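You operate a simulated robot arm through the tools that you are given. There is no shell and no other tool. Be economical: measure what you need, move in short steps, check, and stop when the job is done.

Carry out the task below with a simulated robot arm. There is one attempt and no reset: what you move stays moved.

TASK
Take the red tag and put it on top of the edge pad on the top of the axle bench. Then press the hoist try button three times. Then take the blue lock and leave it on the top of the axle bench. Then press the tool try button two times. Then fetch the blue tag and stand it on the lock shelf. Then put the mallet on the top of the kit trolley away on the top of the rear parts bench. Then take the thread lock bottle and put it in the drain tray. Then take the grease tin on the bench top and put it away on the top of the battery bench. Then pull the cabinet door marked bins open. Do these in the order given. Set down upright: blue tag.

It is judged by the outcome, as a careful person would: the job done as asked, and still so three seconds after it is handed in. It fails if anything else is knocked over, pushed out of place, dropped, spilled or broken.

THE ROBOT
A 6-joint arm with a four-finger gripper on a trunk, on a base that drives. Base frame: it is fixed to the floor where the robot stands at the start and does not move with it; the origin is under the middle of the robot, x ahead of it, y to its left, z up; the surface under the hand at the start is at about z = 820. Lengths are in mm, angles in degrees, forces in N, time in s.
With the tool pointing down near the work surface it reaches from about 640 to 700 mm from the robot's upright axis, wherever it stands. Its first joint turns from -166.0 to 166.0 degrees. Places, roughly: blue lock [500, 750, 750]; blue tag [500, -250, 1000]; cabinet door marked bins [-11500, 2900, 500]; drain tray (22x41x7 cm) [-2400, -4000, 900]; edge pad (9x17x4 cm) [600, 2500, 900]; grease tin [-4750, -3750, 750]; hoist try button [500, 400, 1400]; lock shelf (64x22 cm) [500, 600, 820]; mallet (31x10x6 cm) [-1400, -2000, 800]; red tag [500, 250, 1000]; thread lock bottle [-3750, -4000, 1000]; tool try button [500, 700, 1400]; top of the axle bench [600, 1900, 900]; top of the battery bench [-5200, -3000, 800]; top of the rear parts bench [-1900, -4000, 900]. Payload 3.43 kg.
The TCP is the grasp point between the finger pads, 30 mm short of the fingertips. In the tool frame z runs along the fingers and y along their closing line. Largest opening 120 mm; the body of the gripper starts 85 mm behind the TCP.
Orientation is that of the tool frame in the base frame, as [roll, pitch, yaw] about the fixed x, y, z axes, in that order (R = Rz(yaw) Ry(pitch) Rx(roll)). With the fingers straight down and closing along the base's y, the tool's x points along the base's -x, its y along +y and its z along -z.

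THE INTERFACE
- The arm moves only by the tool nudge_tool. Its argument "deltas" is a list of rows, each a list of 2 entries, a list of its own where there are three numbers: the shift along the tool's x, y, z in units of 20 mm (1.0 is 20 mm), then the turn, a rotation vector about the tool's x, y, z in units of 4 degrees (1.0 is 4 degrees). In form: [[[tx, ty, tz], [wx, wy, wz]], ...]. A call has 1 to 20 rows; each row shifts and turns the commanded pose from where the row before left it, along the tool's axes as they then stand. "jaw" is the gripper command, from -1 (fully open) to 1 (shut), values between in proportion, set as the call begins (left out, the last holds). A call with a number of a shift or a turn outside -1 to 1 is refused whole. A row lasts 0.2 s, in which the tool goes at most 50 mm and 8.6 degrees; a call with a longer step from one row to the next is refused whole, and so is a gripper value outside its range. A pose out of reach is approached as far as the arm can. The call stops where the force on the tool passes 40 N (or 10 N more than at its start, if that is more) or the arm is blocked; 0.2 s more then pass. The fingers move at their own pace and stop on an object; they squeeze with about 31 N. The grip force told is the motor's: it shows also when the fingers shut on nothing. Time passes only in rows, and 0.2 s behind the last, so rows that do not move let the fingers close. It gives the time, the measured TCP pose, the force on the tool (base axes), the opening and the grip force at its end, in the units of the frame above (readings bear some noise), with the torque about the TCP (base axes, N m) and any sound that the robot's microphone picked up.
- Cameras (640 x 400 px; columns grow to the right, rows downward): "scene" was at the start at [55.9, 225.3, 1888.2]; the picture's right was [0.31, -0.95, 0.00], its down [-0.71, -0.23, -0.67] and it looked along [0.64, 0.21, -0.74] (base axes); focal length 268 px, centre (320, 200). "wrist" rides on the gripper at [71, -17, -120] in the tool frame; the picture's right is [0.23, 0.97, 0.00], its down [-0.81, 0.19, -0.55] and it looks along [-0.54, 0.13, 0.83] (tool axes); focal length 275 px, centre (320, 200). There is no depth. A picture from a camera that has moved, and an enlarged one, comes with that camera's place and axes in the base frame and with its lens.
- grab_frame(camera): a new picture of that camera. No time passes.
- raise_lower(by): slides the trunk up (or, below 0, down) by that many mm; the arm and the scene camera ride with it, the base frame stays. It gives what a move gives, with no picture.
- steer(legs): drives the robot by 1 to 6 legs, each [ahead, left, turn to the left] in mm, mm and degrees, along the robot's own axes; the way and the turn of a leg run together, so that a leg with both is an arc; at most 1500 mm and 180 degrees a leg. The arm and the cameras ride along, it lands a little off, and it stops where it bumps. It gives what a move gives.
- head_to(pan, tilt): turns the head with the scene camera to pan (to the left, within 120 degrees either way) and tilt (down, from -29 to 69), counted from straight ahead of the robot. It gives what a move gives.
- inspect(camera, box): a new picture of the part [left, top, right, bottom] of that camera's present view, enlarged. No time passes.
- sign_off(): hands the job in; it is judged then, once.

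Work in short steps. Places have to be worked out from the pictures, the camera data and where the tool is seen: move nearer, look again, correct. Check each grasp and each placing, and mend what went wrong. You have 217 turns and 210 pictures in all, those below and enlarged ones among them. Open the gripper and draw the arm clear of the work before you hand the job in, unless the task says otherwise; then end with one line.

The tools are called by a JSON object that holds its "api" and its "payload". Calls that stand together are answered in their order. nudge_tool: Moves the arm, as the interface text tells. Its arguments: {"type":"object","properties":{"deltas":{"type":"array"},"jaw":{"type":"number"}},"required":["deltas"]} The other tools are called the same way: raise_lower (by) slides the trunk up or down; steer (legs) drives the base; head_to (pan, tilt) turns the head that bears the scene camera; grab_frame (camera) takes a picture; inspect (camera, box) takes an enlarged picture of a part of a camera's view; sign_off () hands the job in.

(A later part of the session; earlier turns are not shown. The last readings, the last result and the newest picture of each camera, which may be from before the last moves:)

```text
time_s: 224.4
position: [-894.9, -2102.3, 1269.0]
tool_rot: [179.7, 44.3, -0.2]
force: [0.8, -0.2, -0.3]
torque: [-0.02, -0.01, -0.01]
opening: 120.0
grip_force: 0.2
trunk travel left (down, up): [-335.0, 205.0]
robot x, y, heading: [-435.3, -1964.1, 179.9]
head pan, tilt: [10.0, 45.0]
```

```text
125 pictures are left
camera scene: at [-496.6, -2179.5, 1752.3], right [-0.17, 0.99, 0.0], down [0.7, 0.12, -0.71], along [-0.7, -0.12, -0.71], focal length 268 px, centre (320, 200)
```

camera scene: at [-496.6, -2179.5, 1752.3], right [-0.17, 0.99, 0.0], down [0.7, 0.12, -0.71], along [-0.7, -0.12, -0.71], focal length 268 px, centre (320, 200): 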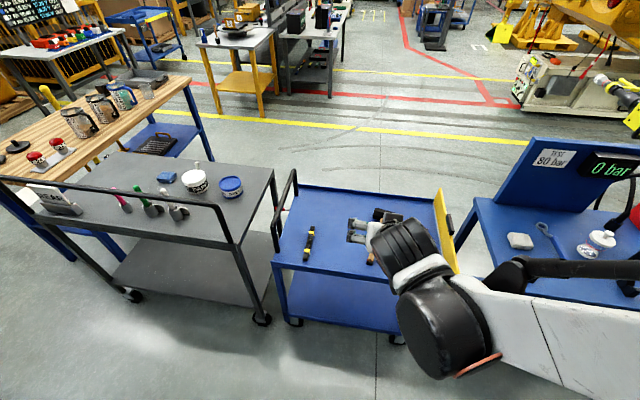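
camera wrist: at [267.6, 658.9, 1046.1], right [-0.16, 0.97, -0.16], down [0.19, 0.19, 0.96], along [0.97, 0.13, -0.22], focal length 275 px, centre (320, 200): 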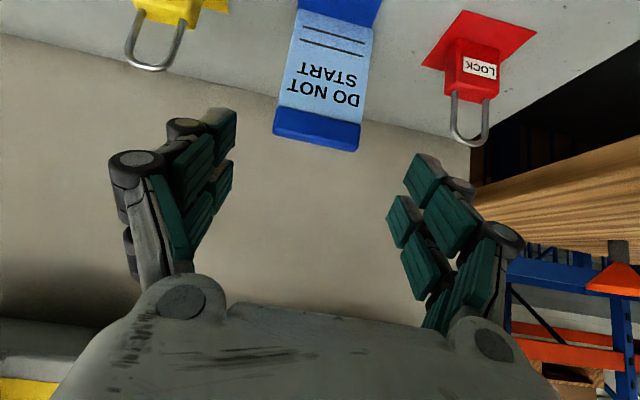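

The hand hides the mallet; shifting it 200 mm to the robot's right and looking with both cameras.

{"api": "nudge_tool", "payload": {"deltas": [[[0, -1, 0], [0, 0, 0]], [[0, -1, 0], [0, 0, 0]], [[0, -1, 0], [0, 0, 0]], [[0, -1, 0], [0, 0, 0]], [[0, -1, 0], [0, 0, 0]], [[0, -1, 0], [0, 0, 0]], [[0, -1, 0], [0, 0, 0]], [[0, -1, 0], [0, 0, 0]], [[0, -1, 0], [0, 0, 0]], [[0, -1, 0], [0, 0, 0]]]}}

{"api": "inspect", "payload": {"camera": "scene", "box": [250, 150, 490, 320]}}

```text
time_s: 226.6
position: [-897.6, -1901.6, 1269.2]
tool_rot: [179.6, 44.3, 0.2]
force: [-0.3, 1.2, -1.4]
torque: [-0.02, -0.01, 0.0]
opening: 120.2
grip_force: 0.0
trunk travel left (down, up): [-335.0, 205.0]
robot x, y, heading: [-436.5, -1963.4, 180.0]
head pan, tilt: [10.0, 45.0]
```

```text
2.35 times, centred on (370, 235) of scene
camera zoom: at [-494.0, -2185.7, 1749.8], right [-0.26, 0.97, 0.0], down [0.7, 0.19, -0.68], along [-0.66, -0.18, -0.73], focal length 631 px, centre (202, 118)
```

zoom: 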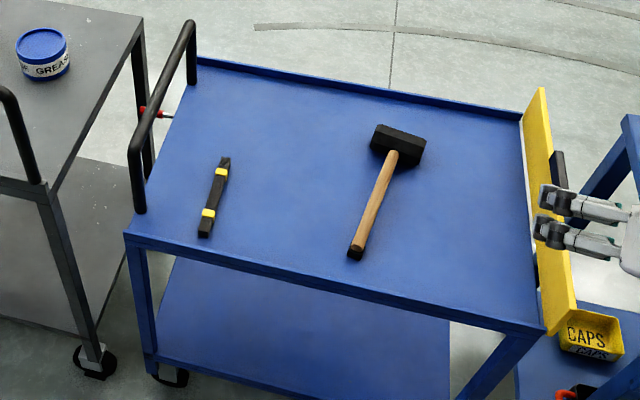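

The mallet: head near (-1360,-2028), handle end near (-1111,-2082), so it is turned about 12°. I'll make the tool vertical with a 12° turn, drive 185 forward and lower the trunk.

{"api": "nudge_tool", "payload": {"deltas": [[[0, 0, 0], [0, 1, 0]], [[0, 0, 0], [0, 1, 0]], [[0, 0, 0], [0, 1, 0]], [[0, 0, 0], [0, 1, 0]], [[0, 0, 0], [0, 1, 0]], [[0, 0, 0], [0, 1, 0]], [[0, 0, 0], [0, 1, 0]], [[0, 0, 0], [0, 1, 0]], [[0, 0, 0], [0, 1, 0]], [[0, 0, 0], [0, 1, 0]], [[0, 0, 0], [0, 1, 0]], [[0, 0, 0], [0, 0.08, 0]], [[0, 0, 0], [0, 0, 1]], [[0, 0, 0], [0, 0, 1]], [[0, 0, 0], [0, 0, 1]]]}}

{"api": "steer", "payload": {"legs": [[185, 0, 0]]}}

{"api": "raise_lower", "payload": {"by": -200}}

{"api": "grab_frame", "payload": {"camera": "wrist"}}

{"api": "grab_frame", "payload": {"camera": "scene"}}

```text
time_s: 229.8
position: [-894.3, -1902.6, 1267.9]
tool_rot: [179.7, 0.1, -12.0]
force: [0.0, -0.5, -0.2]
torque: [0.01, 0.02, 0.01]
opening: 120.2
grip_force: 0.2
trunk travel left (down, up): [-335.0, 205.0]
robot x, y, heading: [-437.2, -1964.2, 179.9]
head pan, tilt: [10.0, 45.0]
```

```text
time_s: 231.3
position: [-1083.0, -1903.1, 1268.0]
tool_rot: [179.8, -0.1, -11.9]
force: [-1.5, -0.4, 0.0]
torque: [-0.04, -0.03, -0.01]
opening: 120.1
grip_force: 0.1
trunk travel left (down, up): [-335.0, 205.0]
robot x, y, heading: [-621.5, -1964.7, 179.9]
head pan, tilt: [10.0, 45.0]
```

```text
time_s: 233.5
position: [-1080.4, -1903.4, 1068.9]
tool_rot: [179.8, -0.1, -11.9]
force: [-0.7, 0.8, 0.8]
torque: [0.03, 0.0, 0.0]
opening: 120.1
grip_force: 0.0
trunk travel left (down, up): [-135.0, 405.0]
robot x, y, heading: [-623.4, -1965.1, 179.9]
head pan, tilt: [10.0, 45.0]
```

```text
123 pictures are left
camera wrist: at [-1006.9, -1902.0, 1187.5], right [0.02, -1.0, 0.0], down [-0.83, -0.02, 0.55], along [-0.55, -0.02, -0.83], focal length 275 px, centre (320, 200)
```

wrist: 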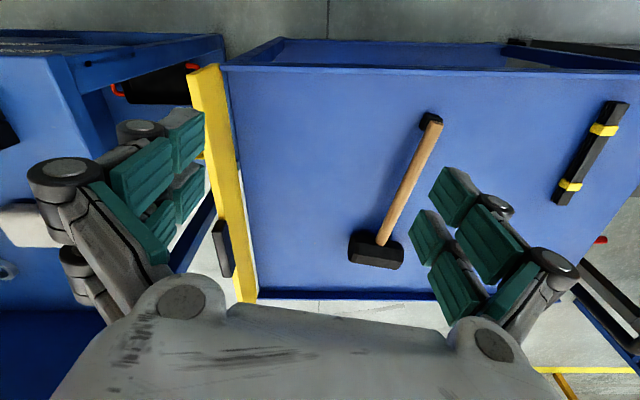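

```text
122 pictures are left
camera scene: at [-681.8, -2179.0, 1552.5], right [-0.17, 0.99, 0.0], down [0.7, 0.12, -0.71], along [-0.7, -0.12, -0.71], focal length 268 px, centre (320, 200)
```

scene: 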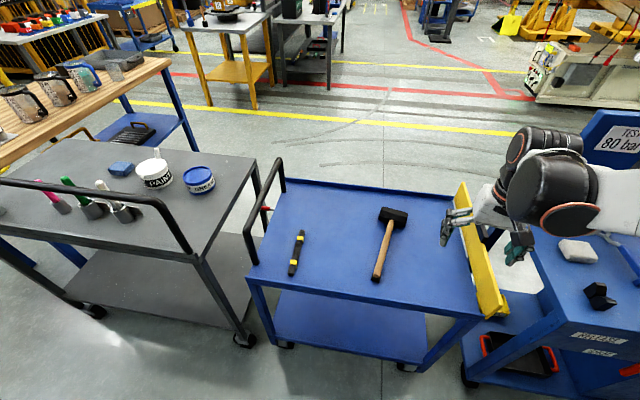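

Triangulated: mallet head (-1380,-2026,~798), so the trolley top is at ~775. I'll creep forward 30 and hover over the handle near the head.

{"api": "steer", "payload": {"legs": [[30, 0, 0]]}}

{"api": "nudge_tool", "payload": {"deltas": [[[-0.845, 0.88, 0.845], [0, 0, 0]], [[-0.845, 0.88, 0.845], [0, 0, 0]], [[-0.845, 0.88, 0.845], [0, 0, 0]], [[-0.845, 0.88, 0.845], [0, 0, 0]], [[-0.845, 0.88, 0.845], [0, 0, 0]], [[-0.845, 0.88, 0.845], [0, 0, 0]], [[-0.845, 0.88, 0.845], [0, 0, 0]], [[-0.845, 0.88, 0.845], [0, 0, 0]], [[-0.845, 0.88, 0.845], [0, 0, 0]], [[-0.845, 0.88, 0.845], [0, 0, 0]]]}}

{"api": "grab_frame", "payload": {"camera": "wrist"}}

```text
time_s: 234.3
position: [-1110.1, -1903.6, 1068.2]
tool_rot: [179.9, -0.1, -12.0]
force: [-0.7, -1.0, 0.9]
torque: [-0.02, -0.02, 0.02]
opening: 119.9
grip_force: 0.0
trunk travel left (down, up): [-135.0, 405.0]
robot x, y, heading: [-651.4, -1963.2, 180.2]
head pan, tilt: [10.0, 45.0]
```

```text
time_s: 236.5
position: [-1311.6, -2040.5, 899.7]
tool_rot: [179.8, 0.0, -12.0]
force: [-0.5, 0.1, -1.2]
torque: [0.01, -0.01, -0.03]
opening: 119.9
grip_force: 0.0
trunk travel left (down, up): [-135.0, 405.0]
robot x, y, heading: [-656.8, -1963.5, 180.0]
head pan, tilt: [10.0, 45.0]
```

```text
121 pictures are left
camera wrist: at [-1238.6, -2039.9, 1018.7], right [0.02, -1.0, 0.0], down [-0.83, -0.02, 0.55], along [-0.55, -0.02, -0.83], focal length 275 px, centre (320, 200)
```

wrist: 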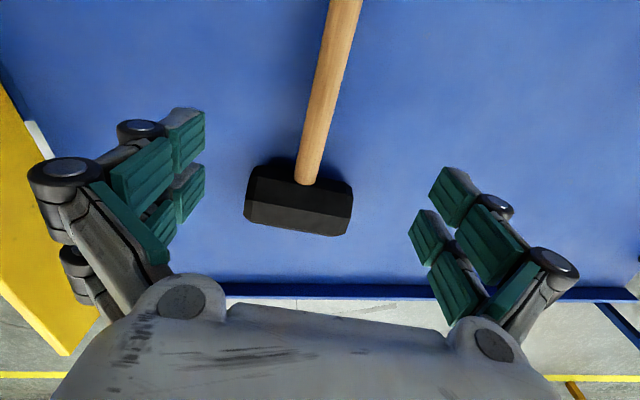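

The TCP is right over the handle (≈70 mm from the head). Lowering the trunk 60 and looking again.

{"api": "raise_lower", "payload": {"by": -60}}

{"api": "grab_frame", "payload": {"camera": "wrist"}}

{"api": "inspect", "payload": {"camera": "scene", "box": [280, 150, 480, 310]}}

```text
time_s: 237.5
position: [-1311.1, -2041.6, 840.3]
tool_rot: [179.8, 0.0, -11.9]
force: [0.5, 0.0, -0.3]
torque: [0.02, 0.04, -0.02]
opening: 119.8
grip_force: 0.1
trunk travel left (down, up): [-75.0, 465.0]
robot x, y, heading: [-651.9, -1968.3, 180.1]
head pan, tilt: [10.0, 45.0]
```

```text
120 pictures are left
camera wrist: at [-1237.8, -2039.8, 959.3], right [0.02, -1.0, 0.0], down [-0.83, -0.02, 0.55], along [-0.55, -0.02, -0.83], focal length 275 px, centre (320, 200)
```

wrist: 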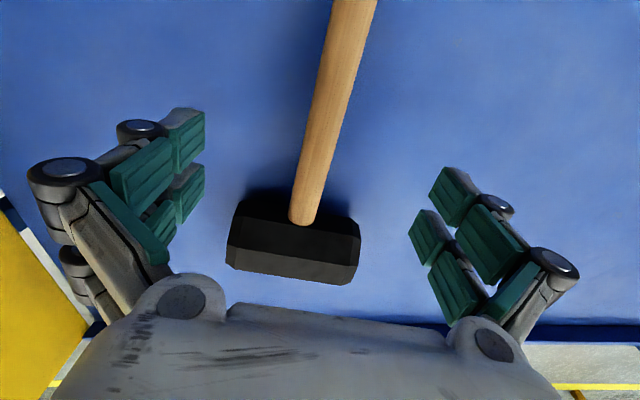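

```text
2.50 times, centred on (380, 230) of scene
camera zoom: at [-711.4, -2178.9, 1492.4], right [-0.17, 0.99, 0.0], down [0.7, 0.12, -0.71], along [-0.7, -0.12, -0.71], focal length 670 px, centre (170, 125)
```

zoom: 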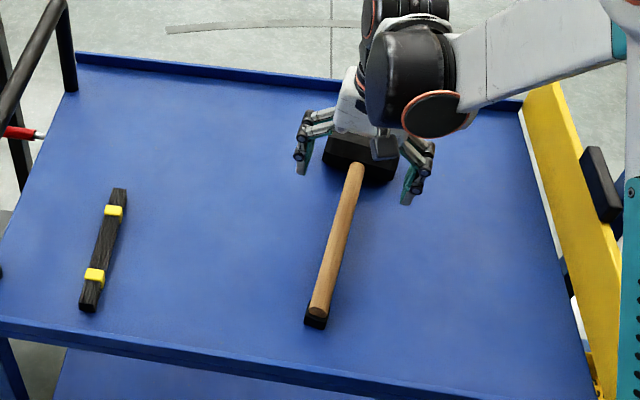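

The handle axis is near z≈812. Descending to ~814 with the force guard and closing.

{"api": "nudge_tool", "payload": {"deltas": [[[0, 0, 0.5], [0, 0, 0]], [[0, 0, 0.4], [0, 0, 0]], [[0, 0, 0.3], [0, 0, 0]], [[0, 0, 0.1], [0, 0, 0]], [[0, 0, 0], [0, 0, 0]]]}}

{"api": "grab_frame", "payload": {"camera": "wrist"}}

```text
time_s: 238.7
position: [-1310.6, -2040.3, 813.8]
tool_rot: [179.9, -0.1, -12.1]
force: [-0.5, -0.2, -0.4]
torque: [0.0, 0.0, -0.01]
opening: 119.9
grip_force: 0.1
trunk travel left (down, up): [-75.0, 465.0]
robot x, y, heading: [-654.3, -1964.0, 179.6]
head pan, tilt: [10.0, 45.0]
```

```text
118 pictures are left
camera wrist: at [-1237.3, -2040.1, 933.5], right [0.02, -1.0, 0.0], down [-0.83, -0.02, 0.55], along [-0.55, -0.02, -0.83], focal length 275 px, centre (320, 200)
```

wrist: 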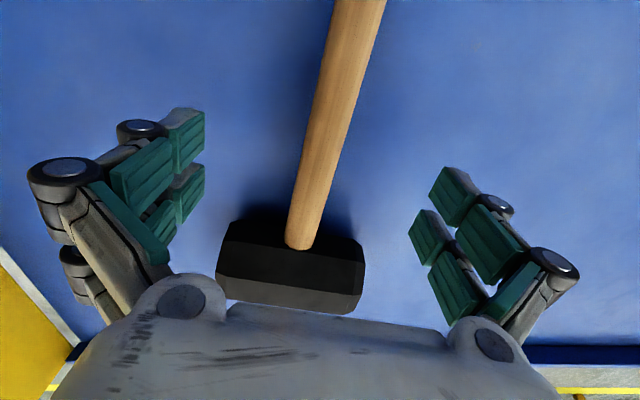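

Well placed over the handle. Closing and lifting 20 mm to test.

{"api": "nudge_tool", "payload": {"deltas": [[[0, 0, 0], [0, 0, 0]], [[0, 0, 0], [0, 0, 0]], [[0, 0, 0], [0, 0, 0]], [[0, 0, 0], [0, 0, 0]], [[0, 0, 0], [0, 0, 0]]], "jaw": 1}}

{"api": "nudge_tool", "payload": {"deltas": [[[0, 0, -0.5], [0, 0, 0]], [[0, 0, -1], [0, 0, 0]], [[0, 0, -1], [0, 0, 0]], [[0, 0, -1], [0, 0, 0]], [[0, 0, -1], [0, 0, 0]]]}}

{"api": "grab_frame", "payload": {"camera": "wrist"}}

{"api": "grab_frame", "payload": {"camera": "scene"}}

```text
time_s: 239.9
position: [-1309.0, -2041.2, 814.9]
tool_rot: [179.8, -0.1, -12.0]
force: [1.2, 3.4, 8.1]
torque: [0.07, -0.3, -0.38]
opening: 21.8
grip_force: 31.1
trunk travel left (down, up): [-75.0, 465.0]
robot x, y, heading: [-651.8, -1965.4, 179.7]
head pan, tilt: [10.0, 45.0]
```

```text
time_s: 241.1
position: [-1311.5, -2041.0, 903.4]
tool_rot: [179.8, 0.1, -12.1]
force: [-0.4, -0.4, -4.8]
torque: [-0.06, -0.21, 0.01]
opening: 21.9
grip_force: 30.8
trunk travel left (down, up): [-75.0, 465.0]
robot x, y, heading: [-655.2, -1966.9, 179.9]
head pan, tilt: [10.0, 45.0]
```

```text
117 pictures are left
camera wrist: at [-1237.5, -2039.9, 1023.3], right [0.02, -1.0, 0.0], down [-0.83, -0.02, 0.55], along [-0.55, -0.02, -0.83], focal length 275 px, centre (320, 200)
```

wrist: 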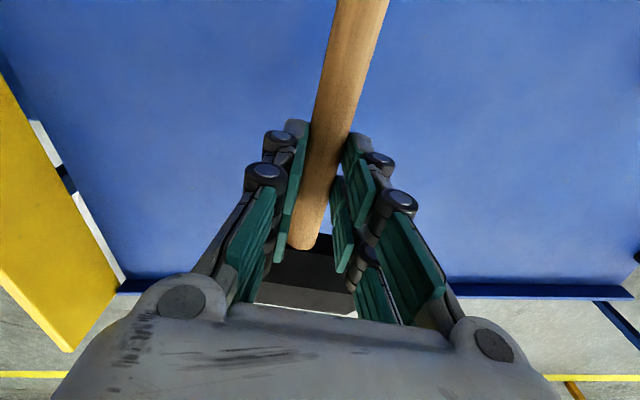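

```text
116 pictures are left
camera scene: at [-711.9, -2179.0, 1492.3], right [-0.17, 0.99, 0.0], down [0.7, 0.12, -0.71], along [-0.7, -0.12, -0.71], focal length 268 px, centre (320, 200)
```

scene: 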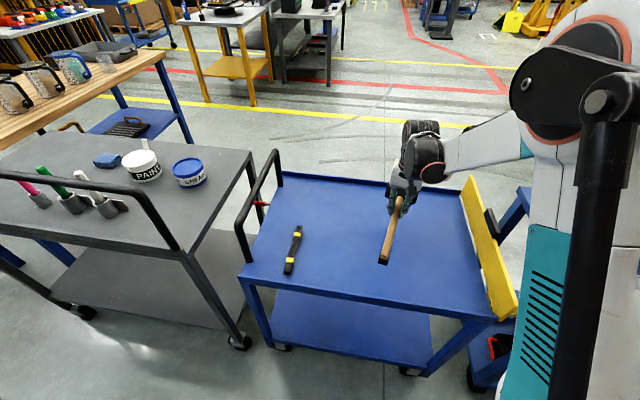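

Mallet held level. Raising and backing into the aisle, then turning to look toward the rear parts bench.

{"api": "raise_lower", "payload": {"by": 300}}

{"api": "steer", "payload": {"legs": [[-260, 0, 0], [0, 0, 60]]}}

{"api": "head_to", "payload": {"pan": 0, "tilt": 25}}

{"api": "grab_frame", "payload": {"camera": "scene"}}

```text
time_s: 244.1
position: [-1310.3, -2040.8, 1204.3]
tool_rot: [179.9, 0.1, -12.0]
force: [0.1, -0.1, -4.7]
torque: [-0.06, -0.21, -0.01]
opening: 21.8
grip_force: 30.9
trunk travel left (down, up): [-375.0, 165.0]
robot x, y, heading: [-650.9, -1965.8, 179.9]
head pan, tilt: [10.0, 45.0]
```

```text
time_s: 248.6
position: [-662.5, -2571.4, 1203.7]
tool_rot: [179.8, 0.0, 47.4]
force: [0.4, 0.4, -4.9]
torque: [0.18, -0.13, 0.0]
opening: 21.8
grip_force: 31.0
trunk travel left (down, up): [-375.0, 165.0]
robot x, y, heading: [-391.3, -1963.5, -120.6]
head pan, tilt: [10.0, 45.0]
```

```text
time_s: 249.4
position: [-663.1, -2571.9, 1202.2]
tool_rot: [179.8, 0.0, 47.4]
force: [-0.2, -0.5, -4.4]
torque: [0.16, -0.16, -0.02]
opening: 21.9
grip_force: 30.7
trunk travel left (down, up): [-375.0, 165.0]
robot x, y, heading: [-393.0, -1965.9, -120.8]
head pan, tilt: [0.0, 25.0]
```

```text
115 pictures are left
camera scene: at [-257.3, -2130.3, 1822.8], right [-0.86, 0.51, 0.0], down [0.22, 0.36, -0.91], along [-0.46, -0.78, -0.42], focal length 268 px, centre (320, 200)
```

scene: 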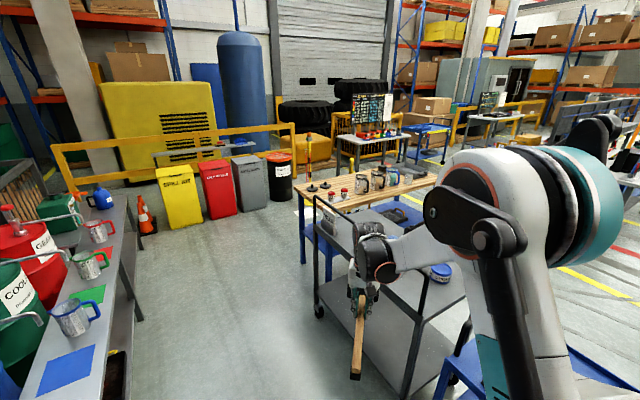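

Zooming on the wooden bench beyond the trolleys.

{"api": "inspect", "payload": {"camera": "scene", "box": [270, 120, 490, 300]}}

```text
2.22 times, centred on (380, 210) of scene
camera zoom: at [-257.3, -2130.3, 1822.8], right [-0.86, 0.51, 0.0], down [0.22, 0.36, -0.91], along [-0.46, -0.78, -0.42], focal length 596 px, centre (187, 178)
```

zoom: 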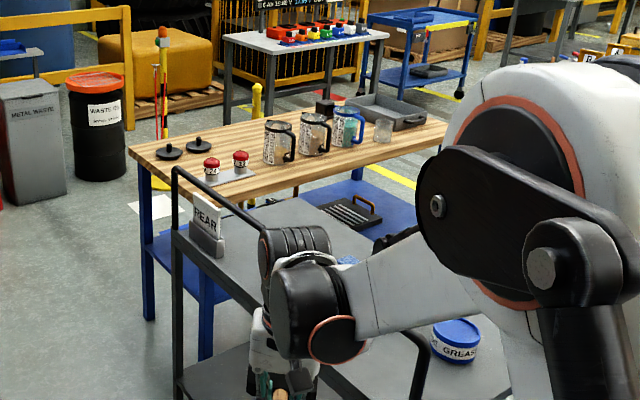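

The wooden bench spans about x −1220…−2600, y −3720…−4270, with the drain tray at its far end. It is best approached from the open side behind it, so I'll drive down the aisle to y≈−4870 and turn west.

{"api": "steer", "payload": {"legs": [[0, 0, 30.7], [1450, 0, 0], [1450, 0, 0], [0, 0, -90]]}}

{"api": "head_to", "payload": {"pan": 15, "tilt": 25}}

{"api": "grab_frame", "payload": {"camera": "scene"}}

```text
time_s: 268.9
position: [-1038.3, -4969.3, 1202.8]
tool_rot: [179.8, 0.0, -11.8]
force: [0.6, -0.3, -4.4]
torque: [-0.04, -0.26, -0.01]
opening: 21.9
grip_force: 30.9
trunk travel left (down, up): [-375.0, 165.0]
robot x, y, heading: [-378.0, -4893.9, 180.0]
head pan, tilt: [0.0, 25.0]
```

```text
time_s: 269.7
position: [-1037.5, -4969.1, 1203.6]
tool_rot: [179.8, -0.1, -11.9]
force: [0.2, -0.6, -4.1]
torque: [-0.03, -0.23, -0.03]
opening: 21.6
grip_force: 30.8
trunk travel left (down, up): [-375.0, 165.0]
robot x, y, heading: [-379.7, -4892.7, 179.8]
head pan, tilt: [15.0, 25.0]
```

```text
113 pictures are left
camera scene: at [-448.9, -5116.1, 1822.9], right [-0.26, 0.97, 0.0], down [0.41, 0.11, -0.91], along [-0.88, -0.23, -0.42], focal length 268 px, centre (320, 200)
```

scene: 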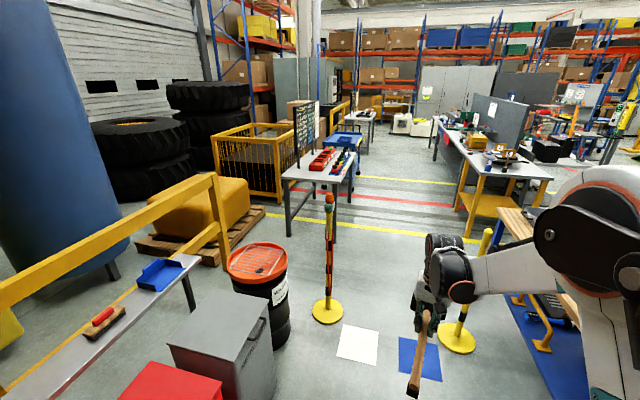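

Two posts stand at about (−2090,−4462) and (−2080,−5478). I'll raise for clearance, advance to x≈−1560, and turn right to face the bench.

{"api": "raise_lower", "payload": {"by": 120}}

{"api": "steer", "payload": {"legs": [[1170, 0, 0], [0, 0, -90]]}}

{"api": "head_to", "payload": {"pan": 20, "tilt": 40}}

{"api": "grab_frame", "payload": {"camera": "scene"}}

```text
time_s: 271.2
position: [-1039.0, -4969.2, 1323.2]
tool_rot: [179.8, 0.0, -11.8]
force: [-0.1, -0.3, -4.3]
torque: [0.0, -0.17, 0.01]
opening: 21.7
grip_force: 30.5
trunk travel left (down, up): [-495.0, 45.0]
robot x, y, heading: [-380.4, -4894.7, 179.9]
head pan, tilt: [15.0, 25.0]
```

```text
time_s: 280.9
position: [-1630.2, -4252.7, 1323.8]
tool_rot: [179.8, -0.1, -100.6]
force: [-0.1, 0.1, -5.1]
torque: [-0.18, 0.04, 0.0]
opening: 22.0
grip_force: 30.6
trunk travel left (down, up): [-495.0, 45.0]
robot x, y, heading: [-1537.6, -4911.7, 91.2]
head pan, tilt: [15.0, 25.0]
```

```text
time_s: 281.7
position: [-1630.5, -4252.2, 1324.2]
tool_rot: [179.9, -0.1, -100.5]
force: [-0.5, -0.4, -5.0]
torque: [-0.22, 0.01, 0.02]
opening: 22.0
grip_force: 30.4
trunk travel left (down, up): [-495.0, 45.0]
robot x, y, heading: [-1542.4, -4912.2, 91.2]
head pan, tilt: [20.0, 40.0]
```

```text
112 pictures are left
camera scene: at [-1768.7, -4854.3, 1919.6], right [0.93, 0.36, 0.0], down [0.23, -0.6, -0.77], along [-0.28, 0.71, -0.64], focal length 268 px, centre (320, 200)
```

scene: 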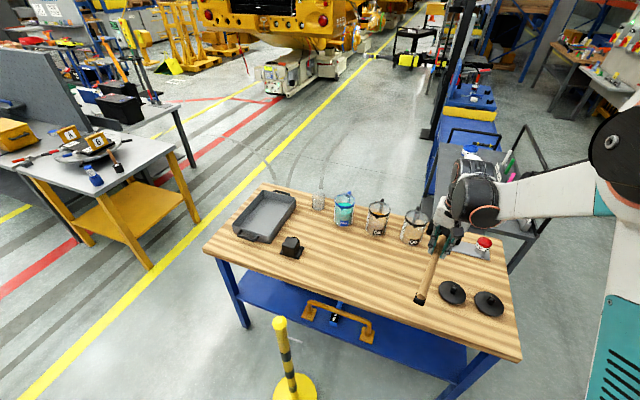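

Good view: the area around (−1750,−4050) is free. Moving forward 212 and then the hand over that spot.

{"api": "steer", "payload": {"legs": [[212, 0, -1.2]]}}

{"api": "raise_lower", "payload": {"by": -200}}

{"api": "grab_frame", "payload": {"camera": "scene"}}

```text
time_s: 283.4
position: [-1617.2, -4041.1, 1322.7]
tool_rot: [179.8, -0.1, -102.0]
force: [0.1, 0.6, -5.4]
torque: [-0.31, 0.03, -0.02]
opening: 21.6
grip_force: 31.1
trunk travel left (down, up): [-495.0, 45.0]
robot x, y, heading: [-1543.4, -4698.2, 89.7]
head pan, tilt: [20.0, 40.0]
```

```text
time_s: 285.5
position: [-1617.1, -4042.2, 1123.9]
tool_rot: [179.7, -0.1, -102.0]
force: [0.4, 0.8, -3.9]
torque: [-0.21, 0.03, 0.01]
opening: 21.5
grip_force: 31.3
trunk travel left (down, up): [-295.0, 245.0]
robot x, y, heading: [-1540.1, -4702.6, 89.7]
head pan, tilt: [20.0, 40.0]
```

```text
111 pictures are left
camera scene: at [-1769.5, -4639.9, 1719.7], right [0.94, 0.34, 0.0], down [0.22, -0.6, -0.77], along [-0.26, 0.72, -0.64], focal length 268 px, centre (320, 200)
```

scene: 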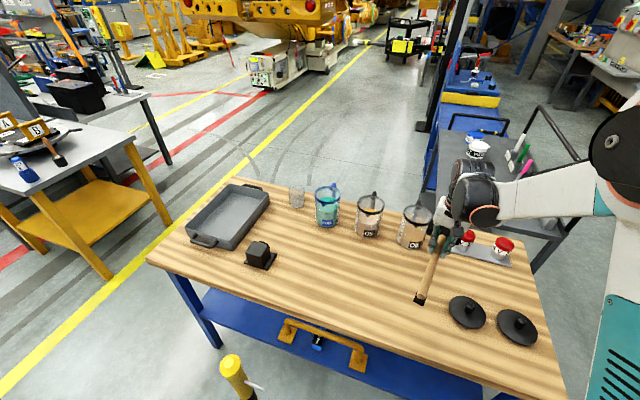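

Shifting the hand 130 mm left over the free area and lowering 150.

{"api": "nudge_tool", "payload": {"deltas": [[[0.25, 0.909, 0], [0, 0, 0]], [[0.25, 0.909, 0], [0, 0, 0]], [[0.25, 0.909, 0], [0, 0, 0]], [[0.25, 0.909, 0], [0, 0, 0]], [[0.25, 0.909, 0], [0, 0, 0]], [[0.25, 0.909, 0], [0, 0, 0]], [[0.25, 0.909, 0], [0, 0, 0]]]}}

{"api": "raise_lower", "payload": {"by": -150}}

{"api": "grab_frame", "payload": {"camera": "scene"}}

{"api": "grab_frame", "payload": {"camera": "wrist"}}

```text
time_s: 287.1
position: [-1749.8, -4049.6, 1123.8]
tool_rot: [179.8, 0.0, -101.9]
force: [-0.7, 0.0, -5.0]
torque: [-0.23, 0.01, 0.01]
opening: 21.6
grip_force: 31.3
trunk travel left (down, up): [-295.0, 245.0]
robot x, y, heading: [-1539.7, -4701.0, 90.1]
head pan, tilt: [20.0, 40.0]
```

```text
time_s: 288.9
position: [-1749.1, -4050.6, 974.5]
tool_rot: [179.8, 0.0, -101.9]
force: [0.1, -0.6, -4.6]
torque: [-0.18, 0.04, -0.01]
opening: 21.8
grip_force: 31.2
trunk travel left (down, up): [-145.0, 395.0]
robot x, y, heading: [-1540.4, -4701.9, 89.9]
head pan, tilt: [20.0, 40.0]
```

```text
110 pictures are left
camera scene: at [-1769.6, -4640.0, 1569.7], right [0.94, 0.34, 0.0], down [0.22, -0.6, -0.77], along [-0.26, 0.72, -0.64], focal length 268 px, centre (320, 200)
```

scene: 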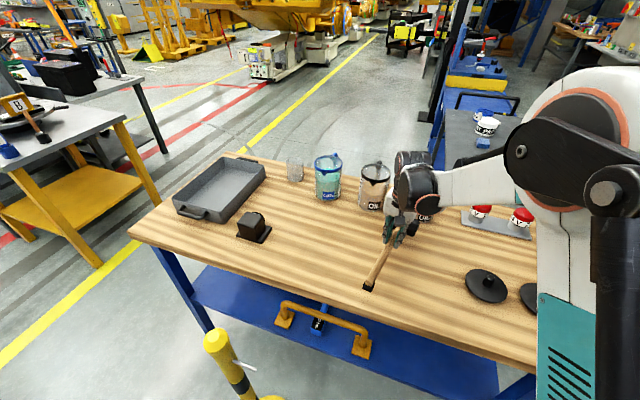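

```text
109 pictures are left
camera wrist: at [-1747.0, -4124.6, 1093.4], right [-1.0, -0.02, 0.0], down [-0.02, 0.83, 0.55], along [-0.02, 0.55, -0.83], focal length 275 px, centre (320, 200)
```

wrist: 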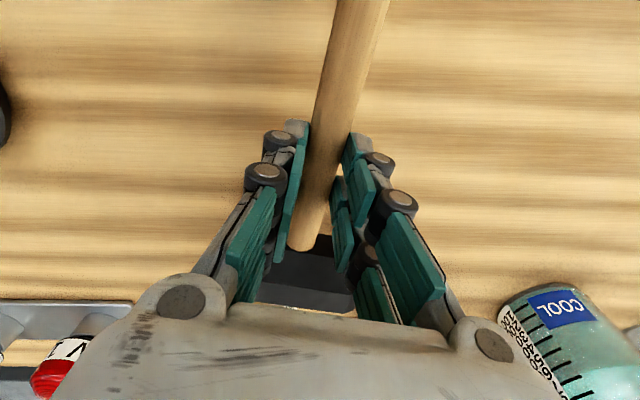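

Clear. Lowering 35, then feeling for contact.

{"api": "raise_lower", "payload": {"by": -35}}

{"api": "nudge_tool", "payload": {"deltas": [[[0, 0, 0.15], [0, 0, 0]], [[0, 0, 0.15], [0, 0, 0]], [[0, 0, 0], [0, 0, 0]]]}}

{"api": "nudge_tool", "payload": {"deltas": [[[0, 0, 0.15], [0, 0, 0]], [[0, 0, 0.15], [0, 0, 0]], [[0, 0, 0], [0, 0, 0]]]}}

{"api": "nudge_tool", "payload": {"deltas": [[[0, 0, 0.15], [0, 0, 0]], [[0, 0, 0], [0, 0, 0]]]}}

```text
time_s: 289.7
position: [-1750.6, -4050.3, 939.1]
tool_rot: [179.9, -0.2, -102.0]
force: [-0.2, -0.3, -4.1]
torque: [-0.22, 0.04, 0.01]
opening: 22.0
grip_force: 30.9
trunk travel left (down, up): [-110.0, 430.0]
robot x, y, heading: [-1543.2, -4704.1, 89.9]
head pan, tilt: [20.0, 40.0]
```

```text
time_s: 290.5
position: [-1748.9, -4051.1, 934.2]
tool_rot: [179.7, 0.0, -101.9]
force: [-3.8, 4.5, 34.1]
torque: [-0.67, 0.31, -0.25]
opening: 22.0
grip_force: 31.3
trunk travel left (down, up): [-110.0, 430.0]
robot x, y, heading: [-1541.1, -4701.0, 89.9]
head pan, tilt: [20.0, 40.0]
```

```text
time_s: 290.8
position: [-1750.4, -4050.6, 935.6]
tool_rot: [179.6, 0.0, -101.9]
force: [0.2, -3.9, 24.4]
torque: [-0.12, -0.19, -0.22]
opening: 21.9
grip_force: 31.0
trunk travel left (down, up): [-110.0, 430.0]
robot x, y, heading: [-1540.5, -4700.7, 89.9]
head pan, tilt: [20.0, 40.0]
stopped in row 1: the force on the tool passed its limit at 49 N (the readings are from after the stop); the commanded pose is now the measured one
```

```text
time_s: 291.1
position: [-1748.5, -4052.0, 934.4]
tool_rot: [179.8, 0.1, -101.9]
force: [2.5, -5.6, 25.1]
torque: [-0.33, -0.26, -0.18]
opening: 21.9
grip_force: 30.9
trunk travel left (down, up): [-110.0, 430.0]
robot x, y, heading: [-1541.9, -4702.9, 89.8]
head pan, tilt: [20.0, 40.0]
stopped in row 1: the force on the tool passed its limit at 45 N (the readings are from after the stop); the commanded pose is now the measured one
```

Contact at z≈935. Relax 2 mm, open, and lift away.

{"api": "nudge_tool", "payload": {"deltas": [[[0, 0, -0.1], [0, 0, 0]], [[0, 0, 0], [0, 0, 0]]]}}

{"api": "nudge_tool", "payload": {"deltas": [[[0, 0, 0], [0, 0, 0]], [[0, 0, 0], [0, 0, 0]], [[0, 0, 0], [0, 0, 0]]], "jaw": -0.1}}

{"api": "raise_lower", "payload": {"by": 250}}

{"api": "grab_frame", "payload": {"camera": "wrist"}}

{"api": "grab_frame", "payload": {"camera": "scene"}}

```text
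time_s: 291.7
position: [-1747.9, -4051.6, 934.1]
tool_rot: [179.7, 0.1, -101.9]
force: [1.7, -7.9, 5.2]
torque: [0.34, -0.04, -0.17]
opening: 21.8
grip_force: 30.9
trunk travel left (down, up): [-110.0, 430.0]
robot x, y, heading: [-1542.7, -4700.9, 90.0]
head pan, tilt: [20.0, 40.0]
```

```text
time_s: 292.5
position: [-1747.8, -4048.8, 933.8]
tool_rot: [179.6, 0.0, -101.9]
force: [0.8, -1.4, -0.2]
torque: [0.01, -0.02, -0.02]
opening: 65.9
grip_force: 0.0
trunk travel left (down, up): [-110.0, 430.0]
robot x, y, heading: [-1543.6, -4700.7, 89.8]
head pan, tilt: [20.0, 40.0]
```

```text
time_s: 295.1
position: [-1749.9, -4049.6, 1184.6]
tool_rot: [179.7, 0.1, -101.9]
force: [-0.1, 0.0, -0.4]
torque: [-0.04, -0.02, 0.01]
opening: 65.8
grip_force: 0.2
trunk travel left (down, up): [-360.0, 180.0]
robot x, y, heading: [-1544.0, -4701.8, 89.8]
head pan, tilt: [20.0, 40.0]
```

```text
108 pictures are left
camera wrist: at [-1747.1, -4124.1, 1303.3], right [-1.0, -0.02, 0.01], down [-0.02, 0.83, 0.55], along [-0.02, 0.55, -0.83], focal length 275 px, centre (320, 200)
```

wrist: 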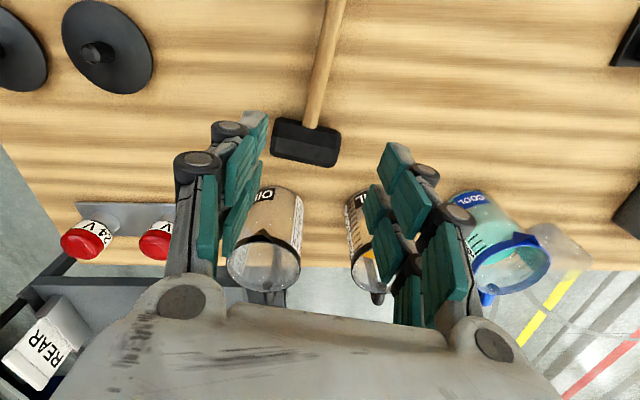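

```text
107 pictures are left
camera scene: at [-1769.6, -4640.1, 1784.5], right [0.94, 0.34, 0.0], down [0.22, -0.6, -0.77], along [-0.26, 0.72, -0.64], focal length 268 px, centre (320, 200)
```

scene: 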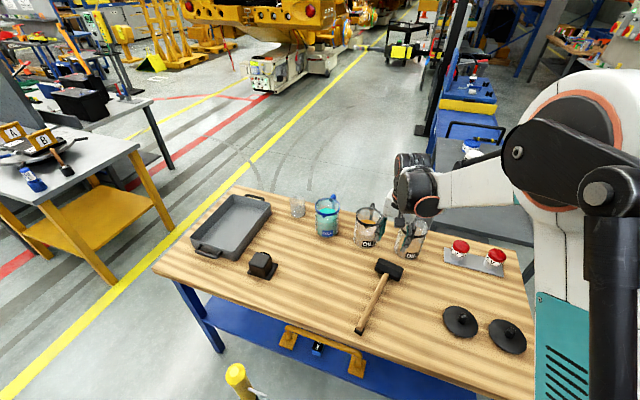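

Mallet placed. Zooming to the grey bench at the left, where the thread lock bottle should be.

{"api": "inspect", "payload": {"camera": "scene", "box": [0, 40, 180, 240]}}

{"api": "head_to", "payload": {"pan": 70, "tilt": 28}}

{"api": "grab_frame", "payload": {"camera": "scene"}}

```text
2.00 times, centred on (90, 140) of scene
camera zoom: at [-1769.6, -4640.1, 1784.5], right [0.94, 0.34, 0.0], down [0.22, -0.6, -0.77], along [-0.26, 0.72, -0.64], focal length 536 px, centre (780, 320)
```

zoom: 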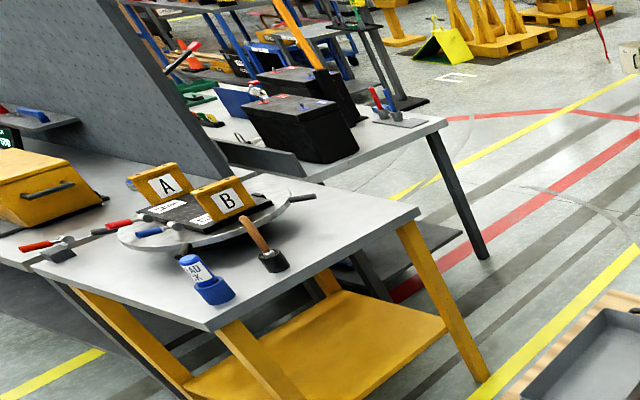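

```text
time_s: 296.3
position: [-1749.7, -4049.7, 1184.0]
tool_rot: [179.7, 0.2, -101.8]
force: [-0.1, -1.1, 0.1]
torque: [0.03, -0.01, 0.0]
opening: 66.2
grip_force: 0.0
trunk travel left (down, up): [-360.0, 180.0]
robot x, y, heading: [-1538.5, -4698.6, 90.1]
head pan, tilt: [70.0, 28.0]
```

```text
105 pictures are left
camera scene: at [-1826.3, -4688.7, 1803.1], right [0.34, 0.94, 0.0], down [0.44, -0.16, -0.88], along [-0.83, 0.3, -0.47], focal length 268 px, centre (320, 200)
```

scene: 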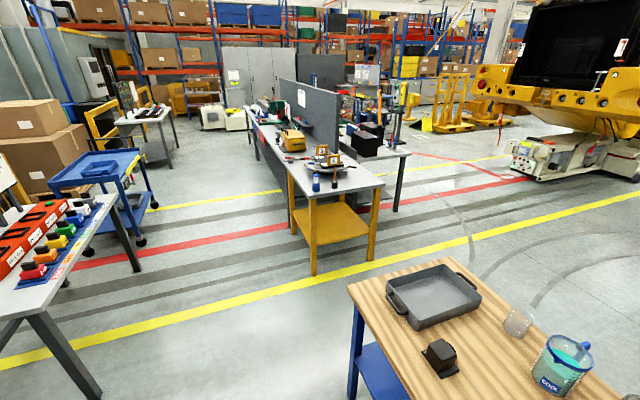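

Zooming on the bottle from this angle.

{"api": "inspect", "payload": {"camera": "scene", "box": [270, 130, 400, 220]}}

```text
4.44 times, centred on (335, 175) of scene
camera zoom: at [-1826.3, -4688.7, 1803.1], right [0.34, 0.94, 0.0], down [0.44, -0.16, -0.88], along [-0.83, 0.3, -0.47], focal length 1192 px, centre (253, 311)
```

zoom: 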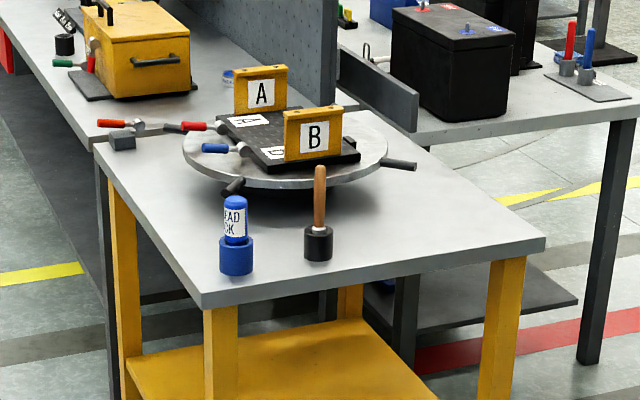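

The bottle stands in a blue cup near (−3610,−4073), top z≈1020. I'll approach it from the south: raise, back off to y≈−4960, and strafe left between the posts.

{"api": "raise_lower", "payload": {"by": 150}}

{"api": "nudge_tool", "payload": {"deltas": [[[0, 0, 0], [0, 0, -1]], [[0, 0, 0], [0, 0, -1]], [[0, 0, 0], [0, 0, -1]]], "jaw": -1}}

{"api": "steer", "payload": {"legs": [[-265, 0, 0], [0, 1035, 0], [0, 1035, 0]]}}

{"api": "head_to", "payload": {"pan": 10, "tilt": 35}}

{"api": "grab_frame", "payload": {"camera": "scene"}}

```text
time_s: 298.0
position: [-1749.2, -4049.3, 1334.2]
tool_rot: [179.7, 0.1, -101.9]
force: [0.0, -0.5, 0.5]
torque: [-0.01, -0.02, -0.03]
opening: 66.2
grip_force: 0.0
trunk travel left (down, up): [-510.0, 30.0]
robot x, y, heading: [-1544.0, -4700.6, 89.8]
head pan, tilt: [70.0, 28.0]
```

```text
time_s: 298.8
position: [-1748.5, -4049.0, 1333.9]
tool_rot: [179.7, 0.1, -90.0]
force: [0.4, -0.2, 0.3]
torque: [0.03, 0.0, 0.01]
opening: 120.0
grip_force: 0.1
trunk travel left (down, up): [-510.0, 30.0]
robot x, y, heading: [-1541.9, -4699.8, 89.9]
head pan, tilt: [70.0, 28.0]
```

```text
time_s: 310.7
position: [-3842.6, -4331.6, 1334.1]
tool_rot: [179.8, 0.1, -88.7]
force: [-0.4, 0.5, 0.3]
torque: [0.01, -0.03, 0.0]
opening: 120.0
grip_force: 0.0
trunk travel left (down, up): [-510.0, 30.0]
robot x, y, heading: [-3620.2, -4980.5, 91.0]
head pan, tilt: [70.0, 28.0]
```

```text
time_s: 312.0
position: [-3842.9, -4331.6, 1334.7]
tool_rot: [179.8, 0.2, -88.8]
force: [0.0, 0.0, -0.5]
torque: [-0.01, 0.0, 0.01]
opening: 119.9
grip_force: 0.1
trunk travel left (down, up): [-510.0, 30.0]
robot x, y, heading: [-3621.2, -4979.3, 91.1]
head pan, tilt: [10.0, 35.0]
```

```text
103 pictures are left
camera scene: at [-3837.4, -4915.6, 1942.2], right [0.98, 0.19, 0.0], down [0.11, -0.56, -0.82], along [-0.16, 0.8, -0.57], focal length 268 px, centre (320, 200)
```

scene: 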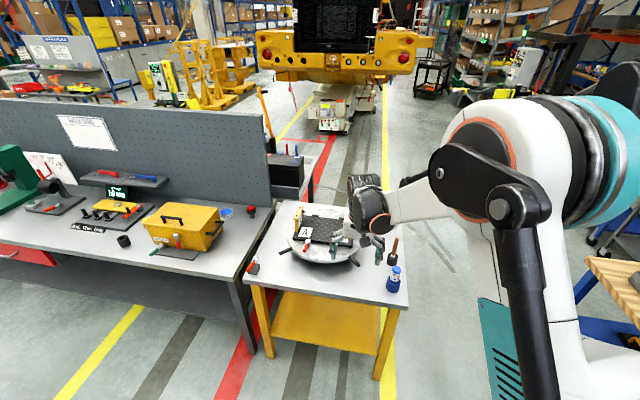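

The bottle is near (−3645,−4080). Bringing the hand right by 190, then forward, and looking with the wrist camera.

{"api": "nudge_tool", "payload": {"deltas": [[[0, -0.95, 0], [0, 0, 0]], [[0, -0.95, 0], [0, 0, 0]], [[0, -0.95, 0], [0, 0, 0]], [[0, -0.95, 0], [0, 0, 0]], [[0, -0.95, 0], [0, 0, 0]], [[0, -0.95, 0], [0, 0, 0]], [[0, -0.95, 0], [0, 0, 0]], [[0, -0.95, 0], [0, 0, 0]], [[0, -0.95, 0], [0, 0, 0]], [[0, -0.95, 0], [0, 0, 0]]]}}

{"api": "steer", "payload": {"legs": [[170, 0, -1]]}}

{"api": "grab_frame", "payload": {"camera": "wrist"}}

{"api": "grab_frame", "payload": {"camera": "scene"}}

```text
time_s: 314.2
position: [-3652.2, -4328.3, 1333.5]
tool_rot: [179.8, 0.2, -88.7]
force: [-0.1, 0.6, 0.4]
torque: [0.03, 0.01, -0.02]
opening: 120.0
grip_force: 0.1
trunk travel left (down, up): [-510.0, 30.0]
robot x, y, heading: [-3621.6, -4982.1, 91.1]
head pan, tilt: [10.0, 35.0]
```

```text
time_s: 315.6
position: [-3643.7, -4153.5, 1332.4]
tool_rot: [179.7, 0.0, -89.7]
force: [-0.2, 1.1, -0.5]
torque: [-0.07, 0.0, 0.0]
opening: 120.1
grip_force: 0.0
trunk travel left (down, up): [-510.0, 30.0]
robot x, y, heading: [-3624.5, -4803.5, 90.3]
head pan, tilt: [10.0, 35.0]
```

```text
102 pictures are left
camera wrist: at [-3626.1, -4225.4, 1452.2], right [-0.97, -0.23, 0.0], down [-0.19, 0.81, 0.55], along [-0.13, 0.54, -0.83], focal length 275 px, centre (320, 200)
```

wrist: 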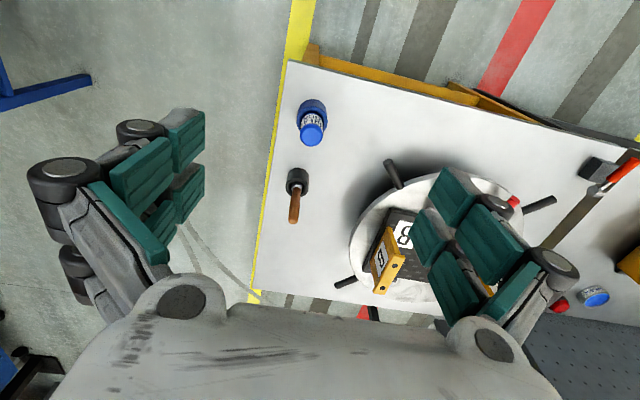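

```text
101 pictures are left
camera scene: at [-3837.8, -4736.6, 1942.1], right [0.98, 0.18, 0.0], down [0.1, -0.57, -0.82], along [-0.14, 0.81, -0.57], focal length 268 px, centre (320, 200)
```

scene: 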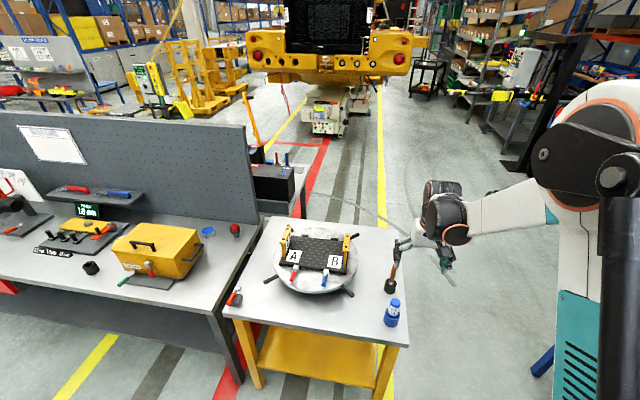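

Bottle top triangulated at (−3655,−4066,1022). Drive forward 60, align, and lower the trunk 235.

{"api": "steer", "payload": {"legs": [[60, 0, -0.3]]}}

{"api": "raise_lower", "payload": {"by": -210}}

{"api": "grab_frame", "payload": {"camera": "wrist"}}

```text
time_s: 316.6
position: [-3638.7, -4092.5, 1332.2]
tool_rot: [179.7, 0.0, -90.1]
force: [0.5, 1.1, -0.4]
torque: [-0.08, 0.01, -0.06]
opening: 119.8
grip_force: 0.1
trunk travel left (down, up): [-510.0, 30.0]
robot x, y, heading: [-3623.5, -4748.7, 89.8]
head pan, tilt: [10.0, 35.0]
```

```text
time_s: 318.9
position: [-3639.5, -4095.3, 1125.3]
tool_rot: [179.7, 0.1, -90.1]
force: [0.6, -0.8, -0.4]
torque: [-0.02, 0.0, 0.01]
opening: 119.9
grip_force: 0.0
trunk travel left (down, up): [-300.0, 240.0]
robot x, y, heading: [-3622.0, -4745.3, 89.8]
head pan, tilt: [10.0, 35.0]
```

```text
100 pictures are left
camera wrist: at [-3622.6, -4167.1, 1243.0], right [-0.97, -0.23, 0.0], down [-0.19, 0.81, 0.56], along [-0.13, 0.54, -0.83], focal length 275 px, centre (320, 200)
```

wrist: 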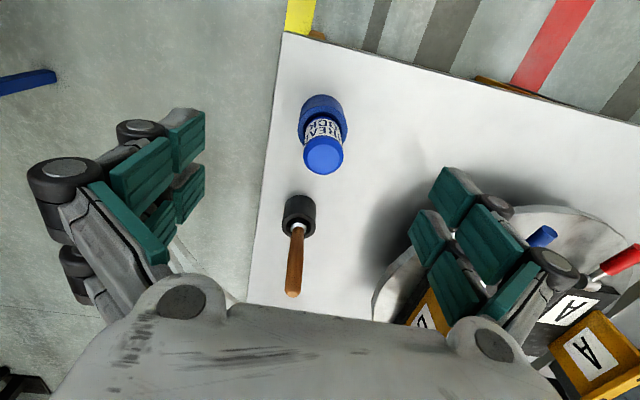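

Aligning over the bottle (−3649,−4072), then trunk down 100.

{"api": "nudge_tool", "payload": {"deltas": [[[-0.6, 0.24, 0], [0, 0, 0]], [[-0.55, 0.235, 0], [0, 0, 0]], [[0, 0, 0], [0, 0, 0]]]}}

{"api": "raise_lower", "payload": {"by": -70}}

{"api": "grab_frame", "payload": {"camera": "wrist"}}

```text
time_s: 319.7
position: [-3649.6, -4072.2, 1124.9]
tool_rot: [179.7, 0.1, -90.1]
force: [0.4, -0.4, 0.2]
torque: [0.01, 0.01, -0.02]
opening: 120.0
grip_force: 0.2
trunk travel left (down, up): [-300.0, 240.0]
robot x, y, heading: [-3623.1, -4748.5, 89.7]
head pan, tilt: [10.0, 35.0]
```

```text
time_s: 320.7
position: [-3648.5, -4072.4, 1055.2]
tool_rot: [179.7, 0.2, -90.2]
force: [0.9, 0.7, 0.2]
torque: [0.01, -0.01, 0.0]
opening: 120.1
grip_force: 0.1
trunk travel left (down, up): [-230.0, 310.0]
robot x, y, heading: [-3628.1, -4740.1, 89.7]
head pan, tilt: [10.0, 35.0]
```

```text
99 pictures are left
camera wrist: at [-3631.9, -4144.6, 1173.3], right [-0.97, -0.23, 0.0], down [-0.19, 0.81, 0.56], along [-0.13, 0.54, -0.83], focal length 275 px, centre (320, 200)
```

wrist: 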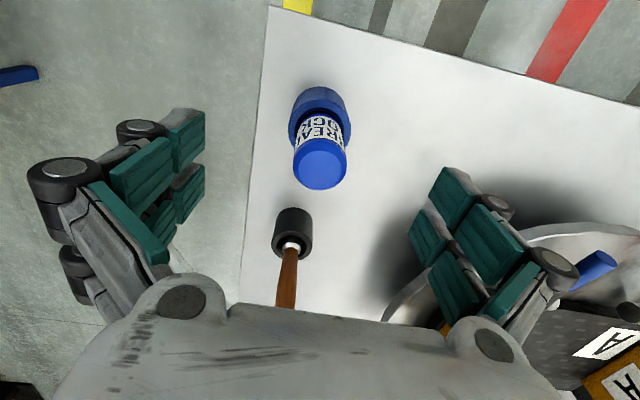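

Perfectly aligned. Trunk down 65 to TCP z≈990 and close.

{"api": "raise_lower", "payload": {"by": -65}}

{"api": "nudge_tool", "payload": {"deltas": [[[0, 0, 0], [0, 0, 0]], [[0, 0, 0], [0, 0, 0]], [[0, 0, 0], [0, 0, 0]], [[0, 0, 0], [0, 0, 0]], [[0, 0, 0], [0, 0, 0]]], "jaw": 1}}

{"api": "grab_frame", "payload": {"camera": "wrist"}}

```text
time_s: 321.8
position: [-3649.4, -4073.2, 989.5]
tool_rot: [179.7, 0.2, -90.2]
force: [-0.1, 0.5, 0.0]
torque: [0.02, 0.01, 0.0]
opening: 119.9
grip_force: 0.0
trunk travel left (down, up): [-165.0, 375.0]
robot x, y, heading: [-3625.9, -4747.1, 89.9]
head pan, tilt: [10.0, 35.0]
```

```text
time_s: 323.0
position: [-3649.5, -4072.2, 990.1]
tool_rot: [179.6, 0.1, -90.0]
force: [-6.2, 1.6, 7.0]
torque: [0.3, 0.82, 0.09]
opening: 39.9
grip_force: 30.8
trunk travel left (down, up): [-165.0, 375.0]
robot x, y, heading: [-3622.3, -4747.4, 89.8]
head pan, tilt: [10.0, 35.0]
```

```text
98 pictures are left
camera wrist: at [-3632.8, -4144.8, 1108.4], right [-0.97, -0.23, 0.0], down [-0.19, 0.81, 0.56], along [-0.13, 0.54, -0.83], focal length 275 px, centre (320, 200)
```

wrist: 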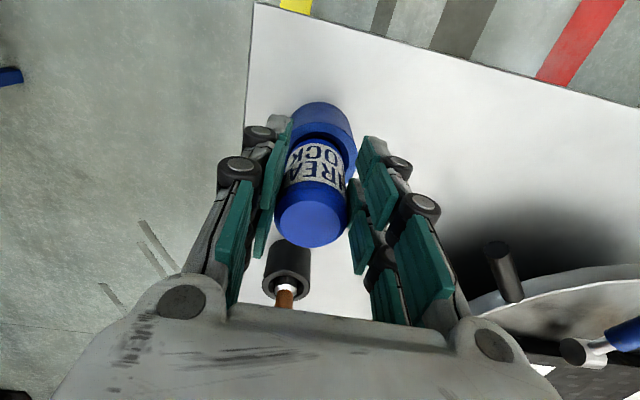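

Gripped at 40 mm. Relieving the slight side load and lifting 30 mm to check the cup stays.

{"api": "nudge_tool", "payload": {"deltas": [[[0, 0.08, 0], [0, 0, 0]], [[0, 0, -0.5], [0, 0, 0]], [[0, 0, -1], [0, 0, 0]], [[0, 0, -1], [0, 0, 0]], [[0, 0, 0], [0, 0, 0]]]}}

{"api": "grab_frame", "payload": {"camera": "wrist"}}

{"api": "inspect", "payload": {"camera": "scene", "box": [320, 180, 500, 340]}}

```text
time_s: 324.2
position: [-3648.2, -4072.6, 1039.0]
tool_rot: [179.6, 0.2, -90.2]
force: [-0.9, -0.6, -0.5]
torque: [0.01, 0.01, 0.04]
opening: 39.7
grip_force: 30.6
trunk travel left (down, up): [-165.0, 375.0]
robot x, y, heading: [-3623.0, -4745.7, 89.7]
head pan, tilt: [10.0, 35.0]
```

```text
97 pictures are left
camera wrist: at [-3632.7, -4145.1, 1158.4], right [-0.97, -0.23, 0.0], down [-0.19, 0.81, 0.56], along [-0.13, 0.54, -0.83], focal length 275 px, centre (320, 200)
```

wrist: 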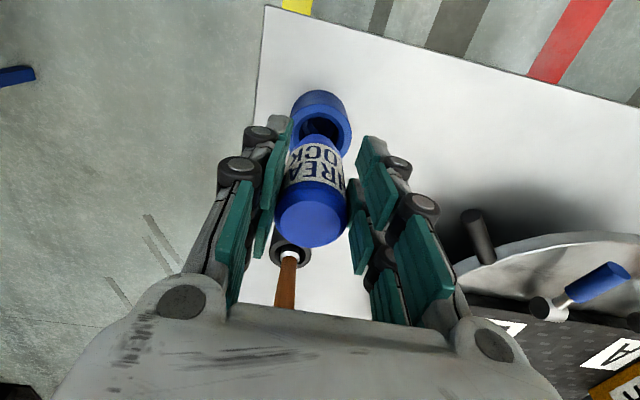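

```text
2.50 times, centred on (410, 260) of scene
camera zoom: at [-3837.2, -4677.9, 1597.1], right [0.99, 0.17, 0.0], down [0.1, -0.57, -0.82], along [-0.14, 0.81, -0.57], focal length 670 px, centre (95, 50)
```

zoom: 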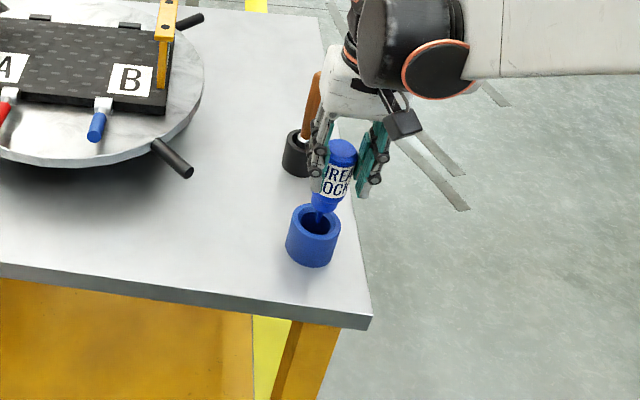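

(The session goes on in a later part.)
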